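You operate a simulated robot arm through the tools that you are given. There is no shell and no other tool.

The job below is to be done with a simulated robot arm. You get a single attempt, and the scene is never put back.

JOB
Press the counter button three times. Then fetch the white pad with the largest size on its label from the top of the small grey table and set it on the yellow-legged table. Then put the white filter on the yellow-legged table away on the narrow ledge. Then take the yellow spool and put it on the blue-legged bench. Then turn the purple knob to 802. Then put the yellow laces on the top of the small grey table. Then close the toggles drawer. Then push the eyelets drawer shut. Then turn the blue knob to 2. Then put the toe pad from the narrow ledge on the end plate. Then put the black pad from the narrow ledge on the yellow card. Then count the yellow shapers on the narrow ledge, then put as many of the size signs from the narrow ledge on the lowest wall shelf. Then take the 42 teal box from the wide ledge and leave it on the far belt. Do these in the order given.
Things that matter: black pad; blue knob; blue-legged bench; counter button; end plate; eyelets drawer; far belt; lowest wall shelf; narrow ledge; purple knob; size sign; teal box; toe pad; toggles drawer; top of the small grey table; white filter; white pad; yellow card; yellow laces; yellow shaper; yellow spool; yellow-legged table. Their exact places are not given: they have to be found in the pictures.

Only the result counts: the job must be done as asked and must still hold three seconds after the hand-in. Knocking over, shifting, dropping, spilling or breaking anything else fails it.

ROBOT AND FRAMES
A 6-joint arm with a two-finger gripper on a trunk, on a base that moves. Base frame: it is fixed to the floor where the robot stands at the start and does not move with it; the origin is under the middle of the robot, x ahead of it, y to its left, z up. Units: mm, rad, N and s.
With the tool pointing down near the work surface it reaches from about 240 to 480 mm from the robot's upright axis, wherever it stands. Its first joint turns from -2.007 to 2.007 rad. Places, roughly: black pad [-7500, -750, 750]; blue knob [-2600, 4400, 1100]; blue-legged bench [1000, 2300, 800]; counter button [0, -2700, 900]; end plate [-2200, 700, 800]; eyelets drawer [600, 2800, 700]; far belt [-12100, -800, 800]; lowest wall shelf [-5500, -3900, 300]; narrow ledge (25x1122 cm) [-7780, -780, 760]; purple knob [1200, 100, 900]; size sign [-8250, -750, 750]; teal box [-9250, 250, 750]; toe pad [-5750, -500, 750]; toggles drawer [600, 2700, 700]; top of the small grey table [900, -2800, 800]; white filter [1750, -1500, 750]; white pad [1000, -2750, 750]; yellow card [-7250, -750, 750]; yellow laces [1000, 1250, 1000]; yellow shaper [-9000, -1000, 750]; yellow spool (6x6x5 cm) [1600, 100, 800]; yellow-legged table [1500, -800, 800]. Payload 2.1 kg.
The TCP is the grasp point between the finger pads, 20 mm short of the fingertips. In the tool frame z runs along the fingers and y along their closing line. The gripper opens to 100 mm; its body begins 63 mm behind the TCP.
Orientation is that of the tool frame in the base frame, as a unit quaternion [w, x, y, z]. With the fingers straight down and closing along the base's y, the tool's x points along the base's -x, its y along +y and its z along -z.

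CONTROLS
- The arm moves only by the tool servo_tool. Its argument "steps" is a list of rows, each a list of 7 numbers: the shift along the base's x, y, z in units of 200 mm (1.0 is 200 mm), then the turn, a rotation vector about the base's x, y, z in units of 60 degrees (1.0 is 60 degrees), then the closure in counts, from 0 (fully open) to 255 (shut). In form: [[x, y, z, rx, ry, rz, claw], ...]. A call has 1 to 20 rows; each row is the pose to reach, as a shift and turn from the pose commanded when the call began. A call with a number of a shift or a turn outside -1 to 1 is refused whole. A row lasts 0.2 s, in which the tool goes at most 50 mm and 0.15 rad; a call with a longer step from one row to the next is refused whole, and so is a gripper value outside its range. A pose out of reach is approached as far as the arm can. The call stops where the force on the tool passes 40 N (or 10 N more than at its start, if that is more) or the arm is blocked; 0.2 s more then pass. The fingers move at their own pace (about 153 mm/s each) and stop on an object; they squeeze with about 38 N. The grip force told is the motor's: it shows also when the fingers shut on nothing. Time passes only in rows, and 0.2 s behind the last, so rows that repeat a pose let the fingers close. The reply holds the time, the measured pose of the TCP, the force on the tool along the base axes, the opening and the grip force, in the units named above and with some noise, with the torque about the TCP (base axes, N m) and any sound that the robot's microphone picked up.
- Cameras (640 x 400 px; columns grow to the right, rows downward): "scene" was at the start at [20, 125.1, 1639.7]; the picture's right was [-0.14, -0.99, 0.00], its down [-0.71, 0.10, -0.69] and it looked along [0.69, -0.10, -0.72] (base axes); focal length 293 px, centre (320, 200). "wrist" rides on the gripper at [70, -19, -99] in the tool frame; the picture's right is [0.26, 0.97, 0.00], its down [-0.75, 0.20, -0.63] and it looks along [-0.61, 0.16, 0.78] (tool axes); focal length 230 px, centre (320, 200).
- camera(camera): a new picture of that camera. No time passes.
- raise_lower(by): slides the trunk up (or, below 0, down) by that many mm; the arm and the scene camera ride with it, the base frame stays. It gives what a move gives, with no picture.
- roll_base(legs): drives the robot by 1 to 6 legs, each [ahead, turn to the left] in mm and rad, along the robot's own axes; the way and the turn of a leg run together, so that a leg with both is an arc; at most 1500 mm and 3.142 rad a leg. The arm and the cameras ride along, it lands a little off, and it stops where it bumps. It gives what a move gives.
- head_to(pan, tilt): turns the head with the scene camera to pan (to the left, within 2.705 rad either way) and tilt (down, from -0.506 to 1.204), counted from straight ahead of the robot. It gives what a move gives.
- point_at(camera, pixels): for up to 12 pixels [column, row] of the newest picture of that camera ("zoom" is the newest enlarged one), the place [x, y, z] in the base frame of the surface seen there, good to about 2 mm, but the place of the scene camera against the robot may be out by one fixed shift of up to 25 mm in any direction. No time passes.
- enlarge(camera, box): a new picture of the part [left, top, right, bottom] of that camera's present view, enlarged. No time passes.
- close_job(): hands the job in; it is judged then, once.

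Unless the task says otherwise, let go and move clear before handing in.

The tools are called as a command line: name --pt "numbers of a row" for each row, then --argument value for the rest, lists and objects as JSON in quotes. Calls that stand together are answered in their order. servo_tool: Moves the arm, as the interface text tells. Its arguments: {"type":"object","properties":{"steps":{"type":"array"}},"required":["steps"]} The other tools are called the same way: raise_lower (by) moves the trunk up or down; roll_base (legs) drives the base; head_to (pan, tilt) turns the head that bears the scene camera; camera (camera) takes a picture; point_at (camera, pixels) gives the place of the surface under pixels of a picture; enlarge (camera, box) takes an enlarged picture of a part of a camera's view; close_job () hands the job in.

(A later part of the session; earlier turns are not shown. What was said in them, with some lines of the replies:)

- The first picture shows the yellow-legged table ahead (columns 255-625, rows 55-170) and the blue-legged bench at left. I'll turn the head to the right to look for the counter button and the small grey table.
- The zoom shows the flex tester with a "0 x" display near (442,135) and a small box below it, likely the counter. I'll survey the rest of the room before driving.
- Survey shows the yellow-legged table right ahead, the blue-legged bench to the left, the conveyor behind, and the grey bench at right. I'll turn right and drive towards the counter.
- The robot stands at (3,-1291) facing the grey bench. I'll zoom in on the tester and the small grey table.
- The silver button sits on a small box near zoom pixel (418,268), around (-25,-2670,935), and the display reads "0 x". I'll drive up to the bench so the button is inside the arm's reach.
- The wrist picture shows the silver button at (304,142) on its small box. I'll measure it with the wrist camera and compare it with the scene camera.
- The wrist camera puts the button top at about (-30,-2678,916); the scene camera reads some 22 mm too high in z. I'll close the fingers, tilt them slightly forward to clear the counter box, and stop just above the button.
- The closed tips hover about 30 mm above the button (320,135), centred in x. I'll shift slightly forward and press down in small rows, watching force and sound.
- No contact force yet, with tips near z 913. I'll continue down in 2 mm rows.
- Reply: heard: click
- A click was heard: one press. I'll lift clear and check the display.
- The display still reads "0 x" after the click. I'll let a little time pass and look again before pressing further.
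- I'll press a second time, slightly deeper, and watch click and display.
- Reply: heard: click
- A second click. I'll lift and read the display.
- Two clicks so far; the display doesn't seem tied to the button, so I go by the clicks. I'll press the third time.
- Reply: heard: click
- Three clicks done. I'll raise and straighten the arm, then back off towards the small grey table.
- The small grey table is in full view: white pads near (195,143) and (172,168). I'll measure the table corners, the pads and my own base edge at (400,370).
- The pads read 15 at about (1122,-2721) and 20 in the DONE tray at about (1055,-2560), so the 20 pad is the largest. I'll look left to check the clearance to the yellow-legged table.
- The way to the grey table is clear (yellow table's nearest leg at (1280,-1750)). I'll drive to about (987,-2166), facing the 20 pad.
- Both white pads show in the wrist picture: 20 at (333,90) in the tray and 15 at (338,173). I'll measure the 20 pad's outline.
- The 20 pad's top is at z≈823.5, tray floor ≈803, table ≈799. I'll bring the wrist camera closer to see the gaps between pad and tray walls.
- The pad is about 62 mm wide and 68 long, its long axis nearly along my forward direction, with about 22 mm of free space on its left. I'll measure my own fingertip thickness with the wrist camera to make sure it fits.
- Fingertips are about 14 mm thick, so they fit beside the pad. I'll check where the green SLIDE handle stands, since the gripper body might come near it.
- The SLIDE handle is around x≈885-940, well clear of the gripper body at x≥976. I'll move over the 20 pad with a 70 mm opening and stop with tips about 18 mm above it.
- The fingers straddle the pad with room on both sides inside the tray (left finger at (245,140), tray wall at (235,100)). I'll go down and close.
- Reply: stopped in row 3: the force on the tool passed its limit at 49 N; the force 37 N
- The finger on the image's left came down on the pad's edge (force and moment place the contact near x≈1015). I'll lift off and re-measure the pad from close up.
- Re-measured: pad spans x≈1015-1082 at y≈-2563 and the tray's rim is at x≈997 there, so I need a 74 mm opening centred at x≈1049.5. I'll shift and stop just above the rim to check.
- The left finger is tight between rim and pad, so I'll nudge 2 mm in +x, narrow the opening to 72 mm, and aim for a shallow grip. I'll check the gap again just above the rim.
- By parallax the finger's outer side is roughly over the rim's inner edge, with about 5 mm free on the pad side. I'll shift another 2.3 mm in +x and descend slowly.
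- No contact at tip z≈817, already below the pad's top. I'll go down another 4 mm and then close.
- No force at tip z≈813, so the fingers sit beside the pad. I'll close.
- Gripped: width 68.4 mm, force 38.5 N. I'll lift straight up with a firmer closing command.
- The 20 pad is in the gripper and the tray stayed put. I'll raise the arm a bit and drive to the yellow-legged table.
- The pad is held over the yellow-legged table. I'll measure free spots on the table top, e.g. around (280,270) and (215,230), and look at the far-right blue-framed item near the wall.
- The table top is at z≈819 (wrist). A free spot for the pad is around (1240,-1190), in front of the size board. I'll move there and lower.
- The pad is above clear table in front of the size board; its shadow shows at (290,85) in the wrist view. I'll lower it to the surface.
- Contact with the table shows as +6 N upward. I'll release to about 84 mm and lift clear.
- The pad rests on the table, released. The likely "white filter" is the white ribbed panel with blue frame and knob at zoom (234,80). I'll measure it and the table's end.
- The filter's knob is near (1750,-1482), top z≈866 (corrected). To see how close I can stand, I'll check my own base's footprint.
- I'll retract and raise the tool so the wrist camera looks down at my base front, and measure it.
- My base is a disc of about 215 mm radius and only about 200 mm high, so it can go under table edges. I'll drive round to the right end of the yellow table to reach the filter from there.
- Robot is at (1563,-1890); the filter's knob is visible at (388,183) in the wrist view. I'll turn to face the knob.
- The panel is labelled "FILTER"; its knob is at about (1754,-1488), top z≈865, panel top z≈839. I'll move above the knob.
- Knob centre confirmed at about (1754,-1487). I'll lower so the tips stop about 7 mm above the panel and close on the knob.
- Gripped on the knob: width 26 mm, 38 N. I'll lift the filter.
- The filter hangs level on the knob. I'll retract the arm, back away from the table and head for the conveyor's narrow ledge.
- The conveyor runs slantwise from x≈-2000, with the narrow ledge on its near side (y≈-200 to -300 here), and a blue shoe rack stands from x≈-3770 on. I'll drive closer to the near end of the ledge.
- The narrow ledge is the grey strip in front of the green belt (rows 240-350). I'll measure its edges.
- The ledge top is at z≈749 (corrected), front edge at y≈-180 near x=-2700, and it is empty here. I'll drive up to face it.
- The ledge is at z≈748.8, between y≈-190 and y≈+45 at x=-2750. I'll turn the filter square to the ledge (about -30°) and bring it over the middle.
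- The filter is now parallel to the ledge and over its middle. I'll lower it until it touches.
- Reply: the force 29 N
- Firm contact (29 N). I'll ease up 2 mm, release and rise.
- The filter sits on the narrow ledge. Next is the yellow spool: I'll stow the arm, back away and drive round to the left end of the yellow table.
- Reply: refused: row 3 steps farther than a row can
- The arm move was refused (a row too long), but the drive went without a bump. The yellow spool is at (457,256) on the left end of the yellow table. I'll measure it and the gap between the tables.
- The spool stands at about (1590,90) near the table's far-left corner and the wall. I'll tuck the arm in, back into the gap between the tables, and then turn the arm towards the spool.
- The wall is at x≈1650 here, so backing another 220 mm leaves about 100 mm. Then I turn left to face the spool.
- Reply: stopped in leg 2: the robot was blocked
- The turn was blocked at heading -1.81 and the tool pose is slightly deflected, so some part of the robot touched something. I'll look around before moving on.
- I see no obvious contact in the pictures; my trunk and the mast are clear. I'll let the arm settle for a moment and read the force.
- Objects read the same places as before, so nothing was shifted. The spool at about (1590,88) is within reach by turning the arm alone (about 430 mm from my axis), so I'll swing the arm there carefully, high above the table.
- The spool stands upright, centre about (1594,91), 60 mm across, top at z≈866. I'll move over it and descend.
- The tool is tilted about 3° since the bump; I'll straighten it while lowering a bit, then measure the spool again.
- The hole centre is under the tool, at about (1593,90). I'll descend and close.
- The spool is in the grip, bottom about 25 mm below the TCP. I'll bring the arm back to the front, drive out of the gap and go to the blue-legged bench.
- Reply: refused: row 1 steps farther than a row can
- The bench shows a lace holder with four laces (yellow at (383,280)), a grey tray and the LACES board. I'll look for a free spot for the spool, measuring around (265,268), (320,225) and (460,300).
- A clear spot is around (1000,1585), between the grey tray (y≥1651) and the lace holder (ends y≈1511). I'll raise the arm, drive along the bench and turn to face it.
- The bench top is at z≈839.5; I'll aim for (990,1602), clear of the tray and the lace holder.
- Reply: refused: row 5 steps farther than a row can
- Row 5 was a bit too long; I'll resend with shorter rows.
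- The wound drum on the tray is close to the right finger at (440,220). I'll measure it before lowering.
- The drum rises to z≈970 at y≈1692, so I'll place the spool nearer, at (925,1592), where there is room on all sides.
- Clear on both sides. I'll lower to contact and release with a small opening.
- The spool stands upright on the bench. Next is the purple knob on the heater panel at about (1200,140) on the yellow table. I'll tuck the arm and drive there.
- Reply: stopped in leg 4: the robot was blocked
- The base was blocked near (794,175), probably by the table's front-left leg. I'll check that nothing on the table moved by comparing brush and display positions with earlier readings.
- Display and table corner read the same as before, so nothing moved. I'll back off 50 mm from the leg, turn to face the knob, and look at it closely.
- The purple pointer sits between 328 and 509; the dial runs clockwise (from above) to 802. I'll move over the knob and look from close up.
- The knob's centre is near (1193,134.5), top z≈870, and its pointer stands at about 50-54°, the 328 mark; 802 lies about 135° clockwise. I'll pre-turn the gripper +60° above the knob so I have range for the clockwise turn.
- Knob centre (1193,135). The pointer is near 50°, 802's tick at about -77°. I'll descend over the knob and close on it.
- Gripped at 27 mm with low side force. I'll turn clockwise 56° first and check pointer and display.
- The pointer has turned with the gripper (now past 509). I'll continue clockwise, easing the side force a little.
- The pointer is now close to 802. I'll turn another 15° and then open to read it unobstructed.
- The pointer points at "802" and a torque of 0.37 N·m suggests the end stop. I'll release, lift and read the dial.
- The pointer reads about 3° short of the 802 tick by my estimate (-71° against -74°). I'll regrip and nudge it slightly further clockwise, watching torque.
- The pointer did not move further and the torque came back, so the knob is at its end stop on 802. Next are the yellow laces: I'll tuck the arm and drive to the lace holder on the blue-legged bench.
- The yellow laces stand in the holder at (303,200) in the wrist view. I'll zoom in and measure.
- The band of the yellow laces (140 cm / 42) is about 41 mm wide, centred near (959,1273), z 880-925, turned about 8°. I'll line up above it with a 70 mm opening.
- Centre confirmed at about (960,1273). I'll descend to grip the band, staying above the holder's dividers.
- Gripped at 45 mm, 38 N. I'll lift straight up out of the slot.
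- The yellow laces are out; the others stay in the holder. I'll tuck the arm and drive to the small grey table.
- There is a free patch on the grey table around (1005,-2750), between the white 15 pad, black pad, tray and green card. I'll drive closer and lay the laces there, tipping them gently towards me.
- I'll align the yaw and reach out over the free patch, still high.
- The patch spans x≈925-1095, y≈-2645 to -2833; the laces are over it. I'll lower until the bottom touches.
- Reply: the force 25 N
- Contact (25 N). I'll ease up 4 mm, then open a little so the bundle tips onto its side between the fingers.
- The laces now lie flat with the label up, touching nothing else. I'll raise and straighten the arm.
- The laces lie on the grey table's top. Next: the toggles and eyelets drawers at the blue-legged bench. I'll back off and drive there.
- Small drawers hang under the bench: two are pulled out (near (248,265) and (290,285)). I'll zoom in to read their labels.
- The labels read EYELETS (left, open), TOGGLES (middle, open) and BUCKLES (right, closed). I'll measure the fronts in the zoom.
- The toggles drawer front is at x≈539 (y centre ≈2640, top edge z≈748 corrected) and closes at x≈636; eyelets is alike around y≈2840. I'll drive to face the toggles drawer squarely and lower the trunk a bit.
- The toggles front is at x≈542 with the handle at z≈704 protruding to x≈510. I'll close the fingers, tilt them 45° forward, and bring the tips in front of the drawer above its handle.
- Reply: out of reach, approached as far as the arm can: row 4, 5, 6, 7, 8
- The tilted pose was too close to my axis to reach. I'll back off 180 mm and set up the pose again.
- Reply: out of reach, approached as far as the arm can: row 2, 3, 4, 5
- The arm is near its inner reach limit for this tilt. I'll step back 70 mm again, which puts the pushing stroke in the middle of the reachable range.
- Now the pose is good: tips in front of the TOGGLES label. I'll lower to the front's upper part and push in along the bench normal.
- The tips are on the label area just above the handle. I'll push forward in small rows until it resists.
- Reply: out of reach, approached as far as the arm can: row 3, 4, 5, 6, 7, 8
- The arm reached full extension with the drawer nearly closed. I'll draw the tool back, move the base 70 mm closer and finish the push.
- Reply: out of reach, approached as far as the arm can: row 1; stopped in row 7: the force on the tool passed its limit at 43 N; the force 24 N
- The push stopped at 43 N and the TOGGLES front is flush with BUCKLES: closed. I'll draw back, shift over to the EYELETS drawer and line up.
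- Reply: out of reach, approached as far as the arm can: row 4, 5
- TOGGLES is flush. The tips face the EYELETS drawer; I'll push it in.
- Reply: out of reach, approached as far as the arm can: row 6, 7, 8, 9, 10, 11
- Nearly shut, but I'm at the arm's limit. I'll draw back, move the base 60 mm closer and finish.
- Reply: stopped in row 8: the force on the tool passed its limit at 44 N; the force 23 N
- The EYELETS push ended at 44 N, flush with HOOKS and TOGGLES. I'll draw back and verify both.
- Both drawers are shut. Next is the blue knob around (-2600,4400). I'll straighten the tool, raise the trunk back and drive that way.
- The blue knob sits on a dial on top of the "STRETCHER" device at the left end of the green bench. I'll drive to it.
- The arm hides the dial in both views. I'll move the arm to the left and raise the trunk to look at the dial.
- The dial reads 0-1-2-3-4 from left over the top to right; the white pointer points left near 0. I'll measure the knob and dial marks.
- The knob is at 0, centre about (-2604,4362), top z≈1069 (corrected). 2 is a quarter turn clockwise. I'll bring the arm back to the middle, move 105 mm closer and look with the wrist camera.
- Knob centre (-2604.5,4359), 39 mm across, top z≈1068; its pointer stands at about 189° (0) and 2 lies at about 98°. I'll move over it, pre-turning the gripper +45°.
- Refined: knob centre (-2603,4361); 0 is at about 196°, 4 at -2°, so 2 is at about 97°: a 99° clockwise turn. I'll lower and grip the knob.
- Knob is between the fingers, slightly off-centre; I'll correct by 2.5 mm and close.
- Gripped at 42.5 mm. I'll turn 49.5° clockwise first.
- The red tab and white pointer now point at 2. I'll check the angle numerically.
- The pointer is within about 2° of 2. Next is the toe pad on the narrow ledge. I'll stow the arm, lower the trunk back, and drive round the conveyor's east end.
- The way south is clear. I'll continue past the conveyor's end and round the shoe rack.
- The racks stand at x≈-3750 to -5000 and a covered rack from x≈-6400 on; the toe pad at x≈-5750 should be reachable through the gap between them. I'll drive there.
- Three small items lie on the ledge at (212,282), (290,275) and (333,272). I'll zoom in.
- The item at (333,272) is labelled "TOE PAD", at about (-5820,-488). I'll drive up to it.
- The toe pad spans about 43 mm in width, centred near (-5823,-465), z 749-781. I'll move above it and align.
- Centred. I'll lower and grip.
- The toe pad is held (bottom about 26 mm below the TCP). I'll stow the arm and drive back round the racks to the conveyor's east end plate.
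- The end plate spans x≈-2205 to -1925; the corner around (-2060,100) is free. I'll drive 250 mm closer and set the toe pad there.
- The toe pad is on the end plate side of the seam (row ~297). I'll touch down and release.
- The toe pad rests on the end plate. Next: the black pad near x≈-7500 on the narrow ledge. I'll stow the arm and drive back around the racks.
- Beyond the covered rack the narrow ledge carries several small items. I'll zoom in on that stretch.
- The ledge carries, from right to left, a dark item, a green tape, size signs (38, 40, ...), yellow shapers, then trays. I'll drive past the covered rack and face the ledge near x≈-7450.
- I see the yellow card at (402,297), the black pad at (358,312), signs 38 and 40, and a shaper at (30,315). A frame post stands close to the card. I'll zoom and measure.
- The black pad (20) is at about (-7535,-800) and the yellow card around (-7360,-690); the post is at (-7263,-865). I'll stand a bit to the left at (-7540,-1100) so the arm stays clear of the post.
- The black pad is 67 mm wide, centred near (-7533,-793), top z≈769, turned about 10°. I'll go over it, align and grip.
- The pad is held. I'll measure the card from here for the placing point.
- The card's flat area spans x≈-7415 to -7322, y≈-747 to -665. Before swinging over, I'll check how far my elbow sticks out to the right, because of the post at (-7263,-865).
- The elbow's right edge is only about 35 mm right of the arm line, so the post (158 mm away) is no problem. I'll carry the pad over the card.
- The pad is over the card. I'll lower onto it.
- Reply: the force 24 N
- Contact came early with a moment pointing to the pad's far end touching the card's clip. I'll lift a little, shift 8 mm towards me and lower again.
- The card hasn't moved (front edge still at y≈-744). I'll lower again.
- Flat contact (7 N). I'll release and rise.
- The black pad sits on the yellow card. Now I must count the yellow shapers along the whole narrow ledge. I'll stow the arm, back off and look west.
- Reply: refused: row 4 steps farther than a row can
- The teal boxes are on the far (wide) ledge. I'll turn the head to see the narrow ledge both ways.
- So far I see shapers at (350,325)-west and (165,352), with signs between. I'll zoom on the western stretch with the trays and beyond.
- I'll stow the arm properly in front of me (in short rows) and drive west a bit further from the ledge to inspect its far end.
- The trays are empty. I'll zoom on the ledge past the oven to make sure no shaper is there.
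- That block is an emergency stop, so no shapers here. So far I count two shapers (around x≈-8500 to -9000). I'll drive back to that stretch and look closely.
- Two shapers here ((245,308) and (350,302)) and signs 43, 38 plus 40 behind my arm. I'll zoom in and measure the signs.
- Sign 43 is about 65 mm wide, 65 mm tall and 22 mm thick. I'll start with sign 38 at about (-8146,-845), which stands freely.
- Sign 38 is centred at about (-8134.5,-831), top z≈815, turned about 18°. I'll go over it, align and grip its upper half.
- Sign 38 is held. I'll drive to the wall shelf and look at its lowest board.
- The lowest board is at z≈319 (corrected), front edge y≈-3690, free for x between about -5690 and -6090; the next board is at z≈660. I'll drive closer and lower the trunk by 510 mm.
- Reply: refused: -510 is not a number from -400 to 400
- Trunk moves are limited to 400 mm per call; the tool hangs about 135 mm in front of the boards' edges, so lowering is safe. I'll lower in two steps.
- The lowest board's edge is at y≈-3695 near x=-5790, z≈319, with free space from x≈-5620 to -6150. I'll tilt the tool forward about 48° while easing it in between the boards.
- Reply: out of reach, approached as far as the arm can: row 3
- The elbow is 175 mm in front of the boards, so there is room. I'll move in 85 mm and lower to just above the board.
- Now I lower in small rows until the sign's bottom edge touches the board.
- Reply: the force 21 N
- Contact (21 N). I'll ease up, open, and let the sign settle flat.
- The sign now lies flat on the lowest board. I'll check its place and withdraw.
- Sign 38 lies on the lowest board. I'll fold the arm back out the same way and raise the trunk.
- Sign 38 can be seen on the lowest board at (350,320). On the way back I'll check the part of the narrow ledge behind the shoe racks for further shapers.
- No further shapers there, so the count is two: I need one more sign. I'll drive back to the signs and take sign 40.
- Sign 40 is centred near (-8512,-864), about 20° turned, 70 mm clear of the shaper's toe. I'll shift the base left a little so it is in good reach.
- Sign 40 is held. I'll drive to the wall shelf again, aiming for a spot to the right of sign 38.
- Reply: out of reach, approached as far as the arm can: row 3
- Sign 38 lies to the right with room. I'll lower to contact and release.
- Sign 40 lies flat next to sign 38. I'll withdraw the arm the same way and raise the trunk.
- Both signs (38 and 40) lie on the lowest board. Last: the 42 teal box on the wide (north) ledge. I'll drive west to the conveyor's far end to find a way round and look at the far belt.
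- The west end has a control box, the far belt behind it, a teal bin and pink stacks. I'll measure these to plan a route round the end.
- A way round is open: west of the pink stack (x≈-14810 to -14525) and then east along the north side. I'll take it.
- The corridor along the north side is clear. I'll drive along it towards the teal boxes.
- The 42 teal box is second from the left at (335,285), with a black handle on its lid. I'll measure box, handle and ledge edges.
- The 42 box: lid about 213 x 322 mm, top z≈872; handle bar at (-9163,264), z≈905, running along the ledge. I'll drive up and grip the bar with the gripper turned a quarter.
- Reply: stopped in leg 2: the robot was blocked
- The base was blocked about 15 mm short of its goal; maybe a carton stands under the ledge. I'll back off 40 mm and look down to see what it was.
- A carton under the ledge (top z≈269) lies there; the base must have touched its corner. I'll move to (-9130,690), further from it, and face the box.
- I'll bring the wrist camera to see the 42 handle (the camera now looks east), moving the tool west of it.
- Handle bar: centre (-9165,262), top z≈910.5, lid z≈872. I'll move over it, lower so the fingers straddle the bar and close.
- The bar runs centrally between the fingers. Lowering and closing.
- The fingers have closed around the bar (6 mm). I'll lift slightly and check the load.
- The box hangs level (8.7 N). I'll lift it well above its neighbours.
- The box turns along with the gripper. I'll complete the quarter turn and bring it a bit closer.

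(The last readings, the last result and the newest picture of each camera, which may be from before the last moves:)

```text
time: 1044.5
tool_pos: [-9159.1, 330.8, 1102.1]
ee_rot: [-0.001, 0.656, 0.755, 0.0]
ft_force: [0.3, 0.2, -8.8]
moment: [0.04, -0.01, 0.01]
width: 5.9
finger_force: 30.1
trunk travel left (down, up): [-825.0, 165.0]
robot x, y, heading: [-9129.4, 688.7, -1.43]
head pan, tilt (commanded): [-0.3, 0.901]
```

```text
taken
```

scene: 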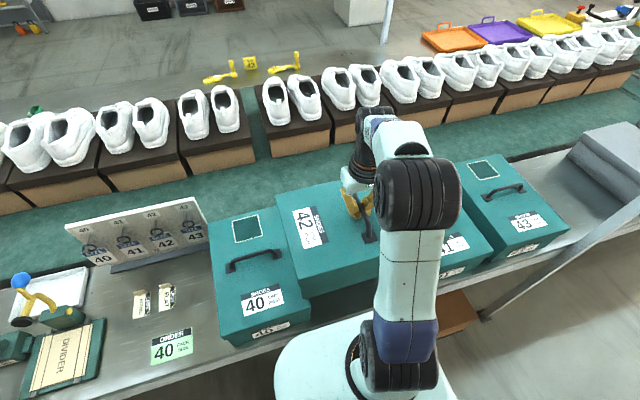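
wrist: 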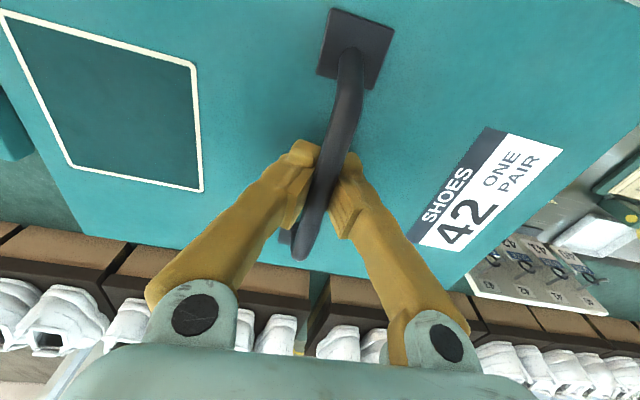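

The box is now lengthwise across my front. I'll back away and carry it west around the conveyor's far end.

roll_base --legs '[[-300, 0], [0, -1.494], [1500, 0]]'

camera --camera "wrist"

head_to --pan 0.0 --tilt 0.4

camera --camera "scene"

```text
time: 1057.2
tool_pos: [-10999.8, 667.5, 1102.2]
ee_rot: [-0.001, 0.994, 0.106, 0.001]
ft_force: [-0.2, -0.1, -9.5]
moment: [0.04, -0.02, -0.01]
width: 6.0
finger_force: 30.7
trunk travel left (down, up): [-825.0, 165.0]
robot x, y, heading: [-10642.6, 665.2, -2.929]
head pan, tilt (commanded): [-0.3, 0.901]
```

```text
taken
```

wrist: 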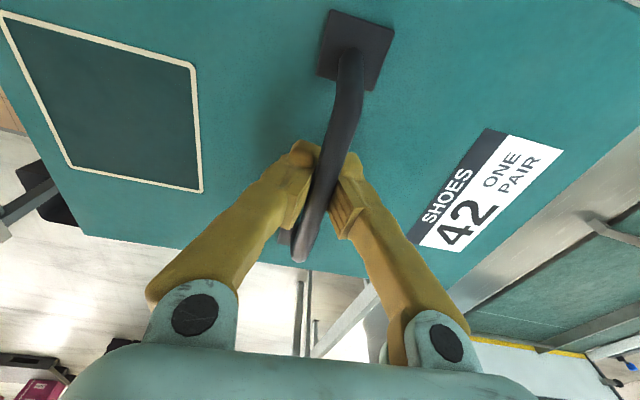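

```text
time: 1058.2
tool_pos: [-11000.0, 666.7, 1102.1]
ee_rot: [0.0, 0.994, 0.106, 0.002]
ft_force: [-1.3, -0.4, -8.4]
moment: [-0.03, -0.05, 0.02]
width: 5.9
finger_force: 30.2
trunk travel left (down, up): [-825.0, 165.0]
robot x, y, heading: [-10638.2, 663.4, -2.933]
head pan, tilt (commanded): [0.0, 0.4]
```

```text
taken
```

scene: 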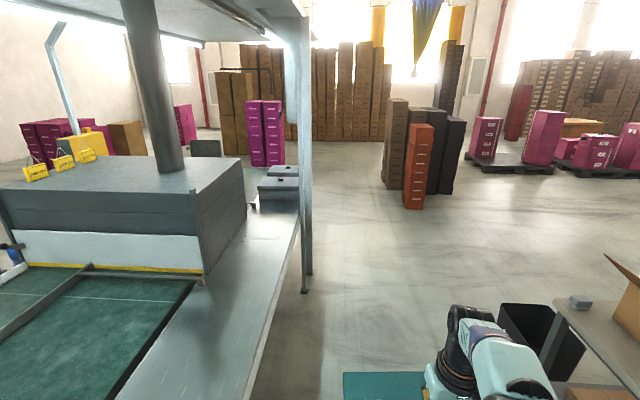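

point_at --camera "scene" --pixels '[[558, 310], [503, 320], [540, 380], [305, 288], [250, 395], [290, 250], [400, 395], [345, 385], [620, 365], [410, 205]]'

```text
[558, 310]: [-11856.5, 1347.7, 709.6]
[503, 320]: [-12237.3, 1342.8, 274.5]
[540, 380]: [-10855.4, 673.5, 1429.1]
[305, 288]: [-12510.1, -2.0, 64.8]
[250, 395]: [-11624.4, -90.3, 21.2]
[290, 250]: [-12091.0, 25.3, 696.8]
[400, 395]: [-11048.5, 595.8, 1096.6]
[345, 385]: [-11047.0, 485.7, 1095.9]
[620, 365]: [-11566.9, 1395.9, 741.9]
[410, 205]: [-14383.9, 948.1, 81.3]
```

The corridor is clear (table at y≈1345, post at (-12510,-2)). I'll carry on west and round the pink stack.

roll_base --legs '[[0, -0.137], [1000, 0], [965, 0], [0, 0.204], [1352, 0]]'

camera --camera "scene"

```text
time: 1075.8
tool_pos: [-14269.1, 101.3, 1102.5]
ee_rot: [-0.001, 0.989, 0.148, 0.002]
ft_force: [0.1, 0.2, -8.9]
moment: [0.01, -0.02, 0.03]
width: 6.1
finger_force: 30.0
trunk travel left (down, up): [-825.0, 165.0]
robot x, y, heading: [-13910.9, 130.0, -2.839]
head pan, tilt (commanded): [0.0, 0.4]
```

```text
taken
```

scene: 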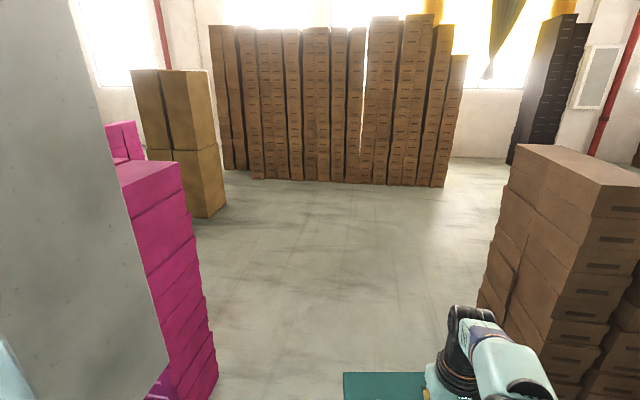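

roll_base --legs '[[0, 0.072], [1450, 0], [0, 1.214], [1500, 0], [0, 1.5]]'

camera --camera "scene"

```text
time: 1097.3
tool_pos: [-14881.2, -2008.1, 1102.2]
ee_rot: [-0.002, 0.021, 1.0, -0.001]
ft_force: [0.4, -0.7, -8.7]
moment: [0.0, 0.04, 0.0]
width: 6.0
finger_force: 29.2
trunk travel left (down, up): [-825.0, 165.0]
robot x, y, heading: [-15230.7, -1915.9, -0.039]
head pan, tilt (commanded): [0.0, 0.4]
```

```text
taken
```

scene: 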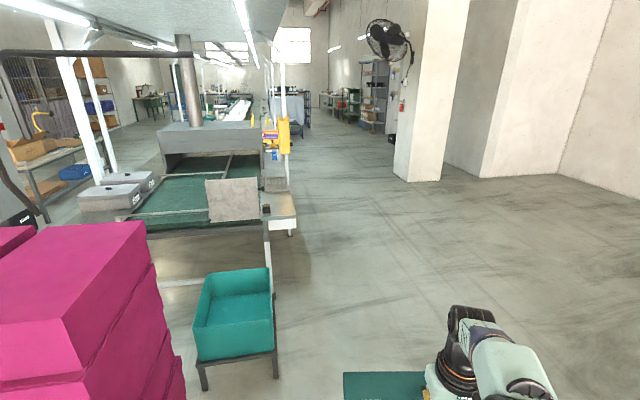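

I'll carry on east to the LOAD section before the oven.

roll_base --legs '[[1400, 0], [1400, 0], [1350, 0]]'

head_to --pan 1.5 --tilt 0.7

camera --camera "scene"

```text
time: 1117.2
tool_pos: [-10724.1, -2198.0, 1102.8]
ee_rot: [-0.002, 0.022, 1.0, -0.001]
ft_force: [0.5, -0.2, -9.2]
moment: [0.01, 0.0, -0.03]
width: 6.0
finger_force: 29.7
trunk travel left (down, up): [-825.0, 165.0]
robot x, y, heading: [-11073.3, -2105.0, -0.043]
head pan, tilt (commanded): [0.0, 0.4]
```

```text
time: 1118.8
tool_pos: [-10724.2, -2197.8, 1101.9]
ee_rot: [-0.002, 0.021, 1.0, -0.001]
ft_force: [0.5, 0.3, -8.9]
moment: [0.01, 0.02, -0.03]
width: 5.6
finger_force: 29.5
trunk travel left (down, up): [-825.0, 165.0]
robot x, y, heading: [-11073.8, -2108.1, -0.042]
head pan, tilt (commanded): [1.499, 0.7]
```

```text
taken
```

scene: 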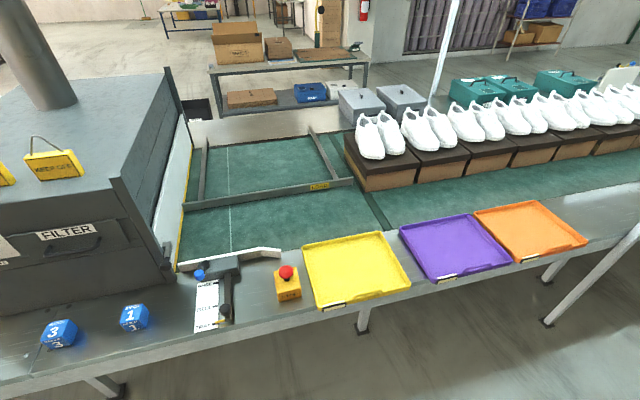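

point_at --camera "scene" --pixels '[[200, 212], [340, 190], [200, 250], [300, 240], [375, 228], [370, 195], [270, 225], [290, 300], [350, 270], [260, 255], [230, 262], [330, 330]]'

enlarge --camera "scene" --box '[170, 120, 420, 320]'

```text
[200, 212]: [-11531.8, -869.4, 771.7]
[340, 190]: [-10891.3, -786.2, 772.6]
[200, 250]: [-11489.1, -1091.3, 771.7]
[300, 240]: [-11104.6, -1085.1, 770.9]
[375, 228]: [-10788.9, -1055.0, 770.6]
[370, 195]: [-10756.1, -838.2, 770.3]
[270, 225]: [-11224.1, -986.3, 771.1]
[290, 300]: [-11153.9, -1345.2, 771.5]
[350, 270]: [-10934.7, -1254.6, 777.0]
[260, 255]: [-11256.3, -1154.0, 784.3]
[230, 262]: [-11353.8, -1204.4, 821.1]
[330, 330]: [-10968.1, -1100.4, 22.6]
```

```text
2.00 times, centred on (295, 220) of scene
```

zoom: 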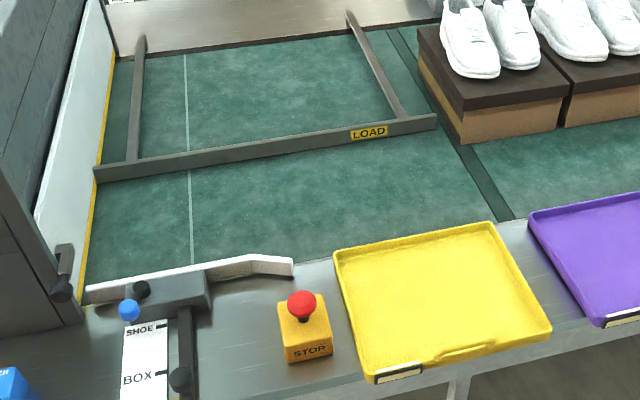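

point_at --camera "scene" --pixels '[[362, 330], [362, 322], [366, 312], [548, 322], [120, 390], [545, 280], [360, 318], [330, 312], [400, 300]]'

enlarge --camera "scene" --box '[280, 270, 440, 370]'

```text
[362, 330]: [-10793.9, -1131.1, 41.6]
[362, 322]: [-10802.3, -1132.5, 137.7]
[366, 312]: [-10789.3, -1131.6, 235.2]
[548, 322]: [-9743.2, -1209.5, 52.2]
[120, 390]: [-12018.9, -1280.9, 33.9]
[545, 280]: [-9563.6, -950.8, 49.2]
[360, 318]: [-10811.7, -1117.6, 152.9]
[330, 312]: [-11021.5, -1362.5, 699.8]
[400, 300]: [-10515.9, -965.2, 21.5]
```

```text
4.00 times, centred on (360, 320) of scene
```

zoom: 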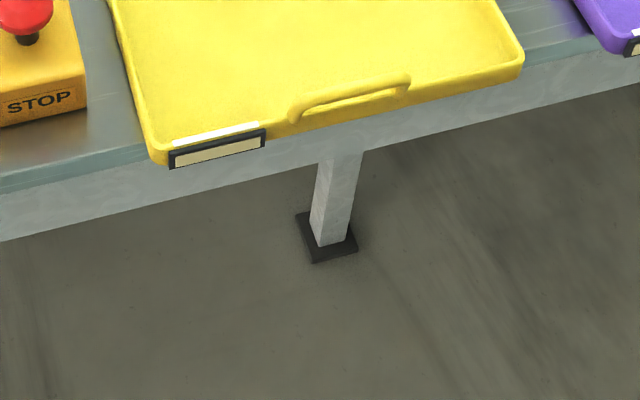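

The strip of far belt between the near rail and the narrow ledge (y≈-1105 to -815 at x≈-11050) is wide enough for the box. I'll approach it facing north.

roll_base --legs '[[0, 1.4455], [400, 0]]'

head_to --pan 0.0 --tilt 0.8

camera --camera "scene"

```text
time: 1124.9
tool_pos: [-10862.0, -1377.4, 1102.9]
ee_rot: [-0.002, -0.641, 0.767, -0.004]
ft_force: [-0.2, -0.1, -8.5]
moment: [-0.06, 0.05, -0.01]
width: 6.1
finger_force: 29.9
trunk travel left (down, up): [-825.0, 165.0]
robot x, y, heading: [-11001.1, -1708.2, 1.392]
head pan, tilt (commanded): [1.499, 0.7]
```

```text
time: 1126.5
tool_pos: [-10862.4, -1377.4, 1102.1]
ee_rot: [-0.002, -0.641, 0.767, -0.002]
ft_force: [0.1, -0.2, -9.0]
moment: [0.01, 0.01, -0.02]
width: 6.0
finger_force: 29.3
trunk travel left (down, up): [-825.0, 165.0]
robot x, y, heading: [-10999.4, -1709.3, 1.391]
head pan, tilt (commanded): [0.0, 0.799]
```

```text
taken
```

scene: 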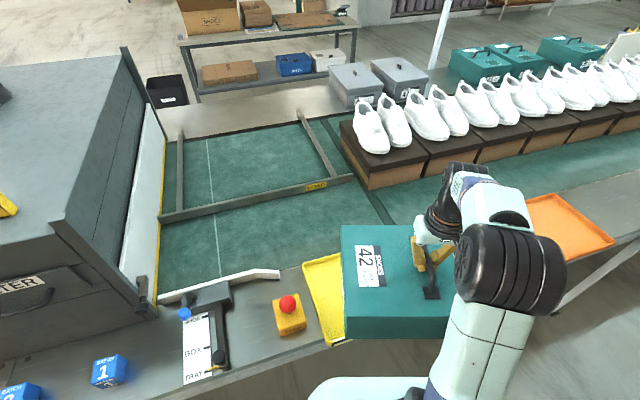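

roll_base --legs '[[0, 0.035], [285, 0]]'

camera --camera "scene"

```text
time: 1128.8
tool_pos: [-10831.9, -1092.0, 1103.3]
ee_rot: [-0.002, -0.654, 0.757, -0.002]
ft_force: [-0.9, -0.4, -9.3]
moment: [-0.04, 0.02, 0.01]
width: 6.0
finger_force: 29.8
trunk travel left (down, up): [-825.0, 165.0]
robot x, y, heading: [-10959.7, -1428.0, 1.428]
head pan, tilt (commanded): [0.0, 0.799]
```

```text
taken
```

scene: 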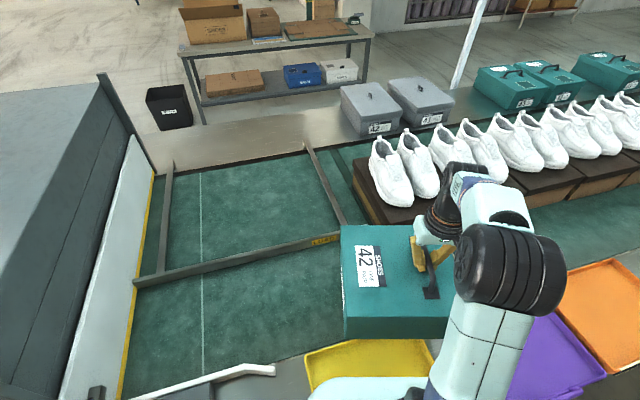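

I'll swing the box left over the free strip and square it to the belt.

servo_tool --pt "-0.15 0.02 0 0 0 0.05 255" --pt "-0.3 0.08 0 0 0 0.1 255" --pt "-0.45 0.16 0 0 0 0.15 255" --pt "-0.6 0.26 0 0 0 0.2 255" --pt "-0.75 0.38 0 0 0 0.25 255" --pt "-0.87 0.5 0 0 0 0.298 255" --pt "-0.94 0.6 0 0 0 0.298 255" --pt "-0.94 0.635 0 0 0 0.298 255" --pt "-0.94 0.635 0 0 0 0.298 255"

camera --camera "scene"

camera --camera "wrist"

```text
time: 1130.8
tool_pos: [-11019.0, -970.0, 1100.0]
ee_rot: [0.001, 0.763, -0.646, 0.003]
ft_force: [0.0, -0.5, -8.7]
moment: [-0.04, -0.04, -0.01]
width: 6.2
finger_force: 29.7
out of reach, approached as far as the arm can: row 8, 9
trunk travel left (down, up): [-825.0, 165.0]
robot x, y, heading: [-10961.3, -1428.7, 1.425]
head pan, tilt (commanded): [0.0, 0.799]
```

```text
taken
```

scene: 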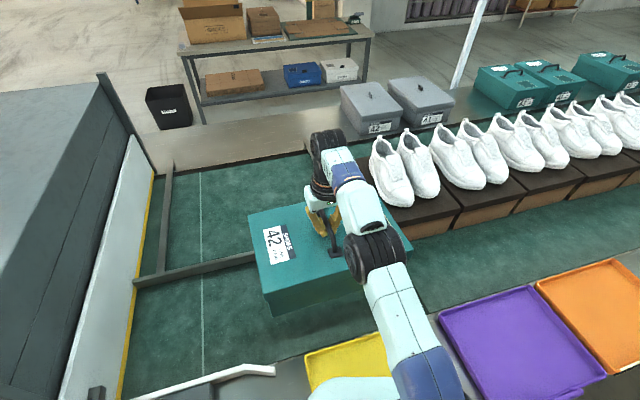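

```text
taken
```

wrist: 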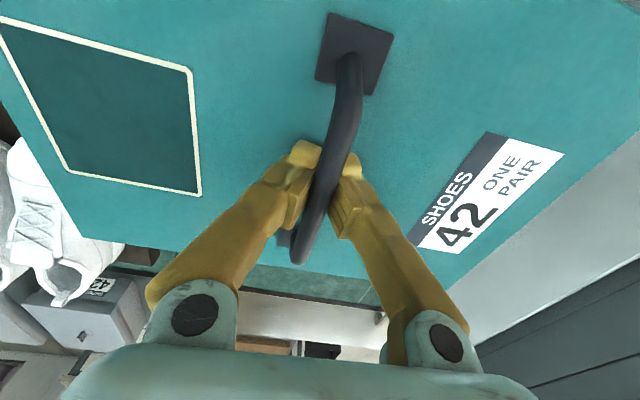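

The box is square above the strip. I'll lower it to about 30 mm above the belt and check.

servo_tool --pt "0 0.01 -0.15 0 0 0 255" --pt "0 0.02 -0.3 0 0 0 255" --pt "0 0.025 -0.45 0 0 0 255" --pt "0 0.025 -0.6 0 0 0 255" --pt "0 0.025 -0.75 0 0 0 255" --pt "0 0.025 -0.84 0 0 0 255" --pt "0 0.025 -0.84 0 0 0 255"

camera --camera "scene"

enlarge --camera "scene" --box '[200, 200, 460, 380]'

```text
time: 1132.4
tool_pos: [-11019.9, -966.6, 932.2]
ee_rot: [0.001, 0.763, -0.646, 0.002]
ft_force: [0.6, -0.1, -8.9]
moment: [-0.04, 0.05, 0.0]
width: 5.9
finger_force: 29.9
trunk travel left (down, up): [-825.0, 165.0]
robot x, y, heading: [-10960.2, -1428.1, 1.425]
head pan, tilt (commanded): [0.0, 0.799]
```

```text
taken
```

scene: 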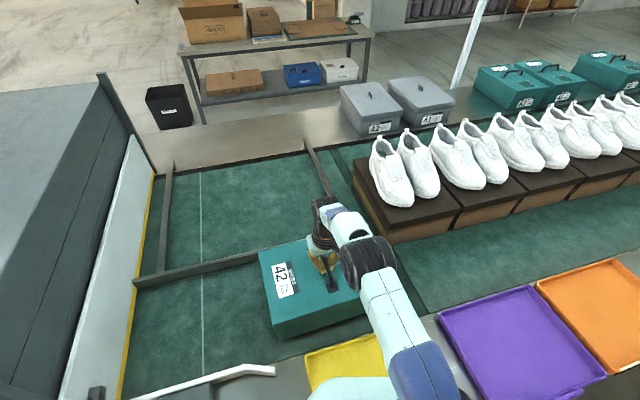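

```text
2.22 times, centred on (330, 290) of scene
```

zoom: 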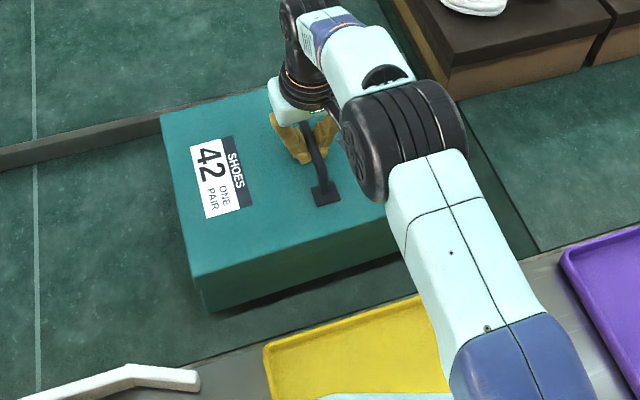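

point_at --camera "zoom" --pixels '[[150, 124], [100, 150], [100, 160], [240, 355], [230, 375], [520, 240], [500, 200], [165, 120], [200, 285], [210, 300], [160, 330], [300, 320]]'

```text
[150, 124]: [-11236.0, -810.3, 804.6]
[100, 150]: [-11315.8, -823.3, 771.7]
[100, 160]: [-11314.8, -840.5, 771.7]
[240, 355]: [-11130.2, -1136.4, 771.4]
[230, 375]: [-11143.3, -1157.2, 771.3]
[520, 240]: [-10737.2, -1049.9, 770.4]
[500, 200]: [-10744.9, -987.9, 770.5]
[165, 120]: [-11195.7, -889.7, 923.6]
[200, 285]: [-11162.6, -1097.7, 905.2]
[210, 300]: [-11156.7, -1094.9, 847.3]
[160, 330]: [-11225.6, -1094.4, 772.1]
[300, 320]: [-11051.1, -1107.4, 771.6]
```

The box will sit fully on the belt: about 40 mm from the ledge edge and 80 mm from the rail. I'll lower to contact.

servo_tool --pt "0 0 -0.08 0 0 0 255" --pt "0 0 -0.13 0 0 0 255" --pt "0 0 -0.145 0 0 0 255" --pt "0 0 -0.155 0 0 0 255" --pt "0 0 -0.165 0 0 0 255" --pt "0 0 -0.165 0 0 0 255"

```text
time: 1133.8
tool_pos: [-11018.9, -966.3, 899.5]
ee_rot: [0.001, 0.763, -0.646, 0.002]
ft_force: [0.7, -0.9, -3.7]
moment: [0.4, 0.06, 0.0]
width: 5.9
finger_force: 29.5
trunk travel left (down, up): [-825.0, 165.0]
robot x, y, heading: [-10960.7, -1428.9, 1.424]
head pan, tilt (commanded): [0.0, 0.799]
```

Partly supported (load down to 3.7 N). A few more millimetres, then release.

servo_tool --pt "0 0 -0.01 0 0 0 255" --pt "0 0 -0.018 0 0 0 255" --pt "0 0 -0.018 0 0 0 255"

```text
time: 1134.6
tool_pos: [-11019.3, -966.6, 896.5]
ee_rot: [0.001, 0.764, -0.646, 0.002]
ft_force: [2.2, 0.9, -2.0]
moment: [0.06, 0.04, 0.04]
width: 0.0
finger_force: 29.7
trunk travel left (down, up): [-825.0, 165.0]
robot x, y, heading: [-10961.5, -1428.4, 1.425]
head pan, tilt (commanded): [0.0, 0.799]
```

The box stands on the belt and the fingers have closed just beneath the bar. I'll open and rise straight up.

servo_tool --pt "0 0 0 0 0 0 200" --pt "0 0 0 0 0 0 150" --pt "0 0 0 0 0 0 102" --pt "0 0 0 0 0 0 102" --pt "0 0 0.05 0 0 0 102" --pt "0 0 0.15 0 0 0 102" --pt "0 0 0.3 0 0 0 102" --pt "0 0 0.5 0 0 0 102" --pt "0 0 0.7 0 0 0 102" --pt "0 0 0.9 0 0 0 50"

camera --camera "wrist"

camera --camera "scene"

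```text
time: 1136.8
tool_pos: [-11017.7, -966.7, 1076.5]
ee_rot: [0.001, 0.763, -0.646, 0.003]
ft_force: [0.2, 0.1, 0.4]
moment: [-0.03, 0.02, 0.01]
width: 80.4
finger_force: 0.0
trunk travel left (down, up): [-825.0, 165.0]
robot x, y, heading: [-10961.9, -1426.2, 1.424]
head pan, tilt (commanded): [0.0, 0.799]
```

```text
taken
```

wrist: 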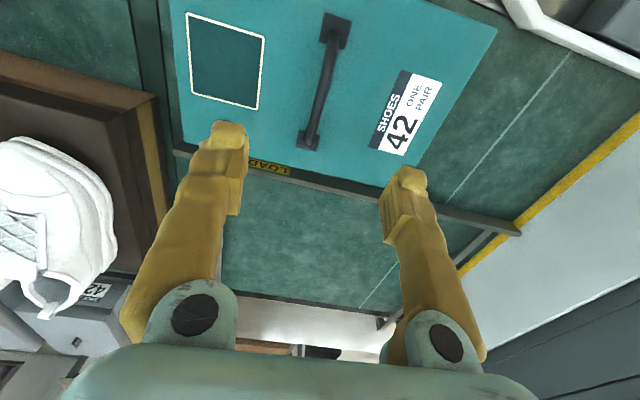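

```text
taken
```

scene: 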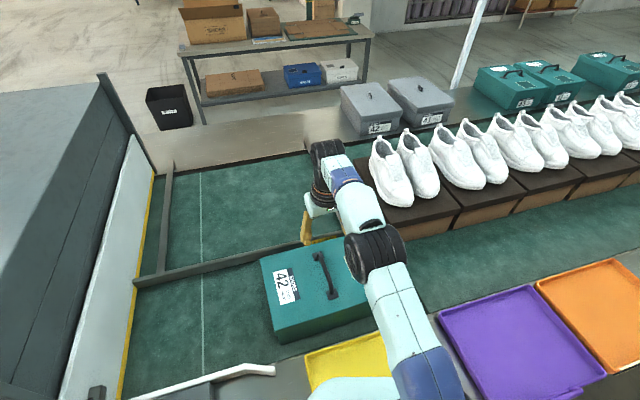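

The 42 box stands on the far belt, west of the belt seam and clear of the LOAD rail. I'll stow the arm and back away.

servo_tool --pt "0.02 -0.1 0.1 0 0 0 0" --pt "0.05 -0.25 0.15 0 0 -0.05 0" --pt "0.08 -0.42 0.15 0 0 -0.1 0" --pt "0.1 -0.6 0.15 0 0 -0.15 0" --pt "0.1 -0.6 0.15 0 0 -0.15 0"

roll_base --legs '[[-450, 0]]'

camera --camera "scene"

```text
time: 1138.0
tool_pos: [-10998.3, -1085.5, 1106.4]
ee_rot: [0.001, 0.71, -0.704, 0.002]
ft_force: [-1.0, 1.1, 0.1]
moment: [-0.01, 0.01, 0.02]
width: 100.0
finger_force: 0.0
trunk travel left (down, up): [-825.0, 165.0]
robot x, y, heading: [-10958.0, -1428.3, 1.427]
head pan, tilt (commanded): [0.0, 0.799]
```

```text
time: 1140.7
tool_pos: [-11064.5, -1530.5, 1106.3]
ee_rot: [0.001, 0.71, -0.704, 0.003]
ft_force: [-0.7, 0.3, -0.5]
moment: [0.0, -0.01, 0.04]
width: 100.2
finger_force: 0.0
trunk travel left (down, up): [-825.0, 165.0]
robot x, y, heading: [-11027.2, -1869.5, 1.429]
head pan, tilt (commanded): [0.0, 0.799]
```

```text
taken
```

scene: 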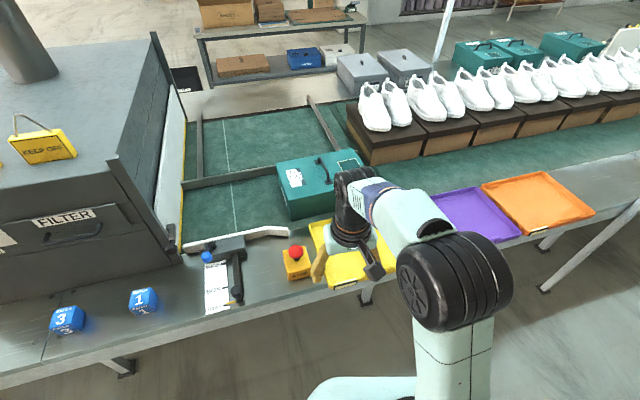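

The 42 teal box rests on the far belt, my gripper is empty and I'm clear of everything. All parts of the job are done in the order asked, so I hand it in.

close_job

```text
The job is handed in.
```

I did all thirteen parts of the job in the order given and handed it in. Three points are uncertain.

**What was done**
- **Counter button:** pressed three times, with a click heard each time. The "0 x" display next to it never changed, so I counted by the clicks.
- **White pad:** the pad labelled 20, from the DONE tray on the small grey table, is on the yellow-legged table. The other white pad was labelled 15. Your rough location fits the 15 pad better, but 20 is the larger label, so I took that one.
- **White filter:** on the narrow ledge, near its east end.
- **Yellow spool:** standing on the blue-legged bench.
- **Purple knob:** turned clockwise to its end stop, with its pointer at the 802 mark. The heater panel's "1786 W" display did not change.
- **Yellow laces:** lying on the top of the small grey table.
- **Drawers:** toggles closed first, then eyelets, both flush with the fronts around them.
- **Blue knob:** at 2, within about 2°.
- **Toe pad:** on the end plate.
- **Black pad:** on the yellow card.
- **Size signs:** I counted two yellow shapers on the narrow ledge. Signs 38 and 40 now lie flat on the lowest wall shelf.
- **Teal box:** the 42 box is on the far belt, just before the oven.

**Bumps along the way**
- A turn was blocked in the gap between the yellow-legged table and the blue-legged bench. Readings on the yellow table showed nothing had moved.
- The base was stopped at the front of the yellow-legged table, probably by its leg. Readings there showed no movement either.
- The base also stopped at what was probably a carton on the floor, under the wide ledge. I did not check whether that carton shifted.
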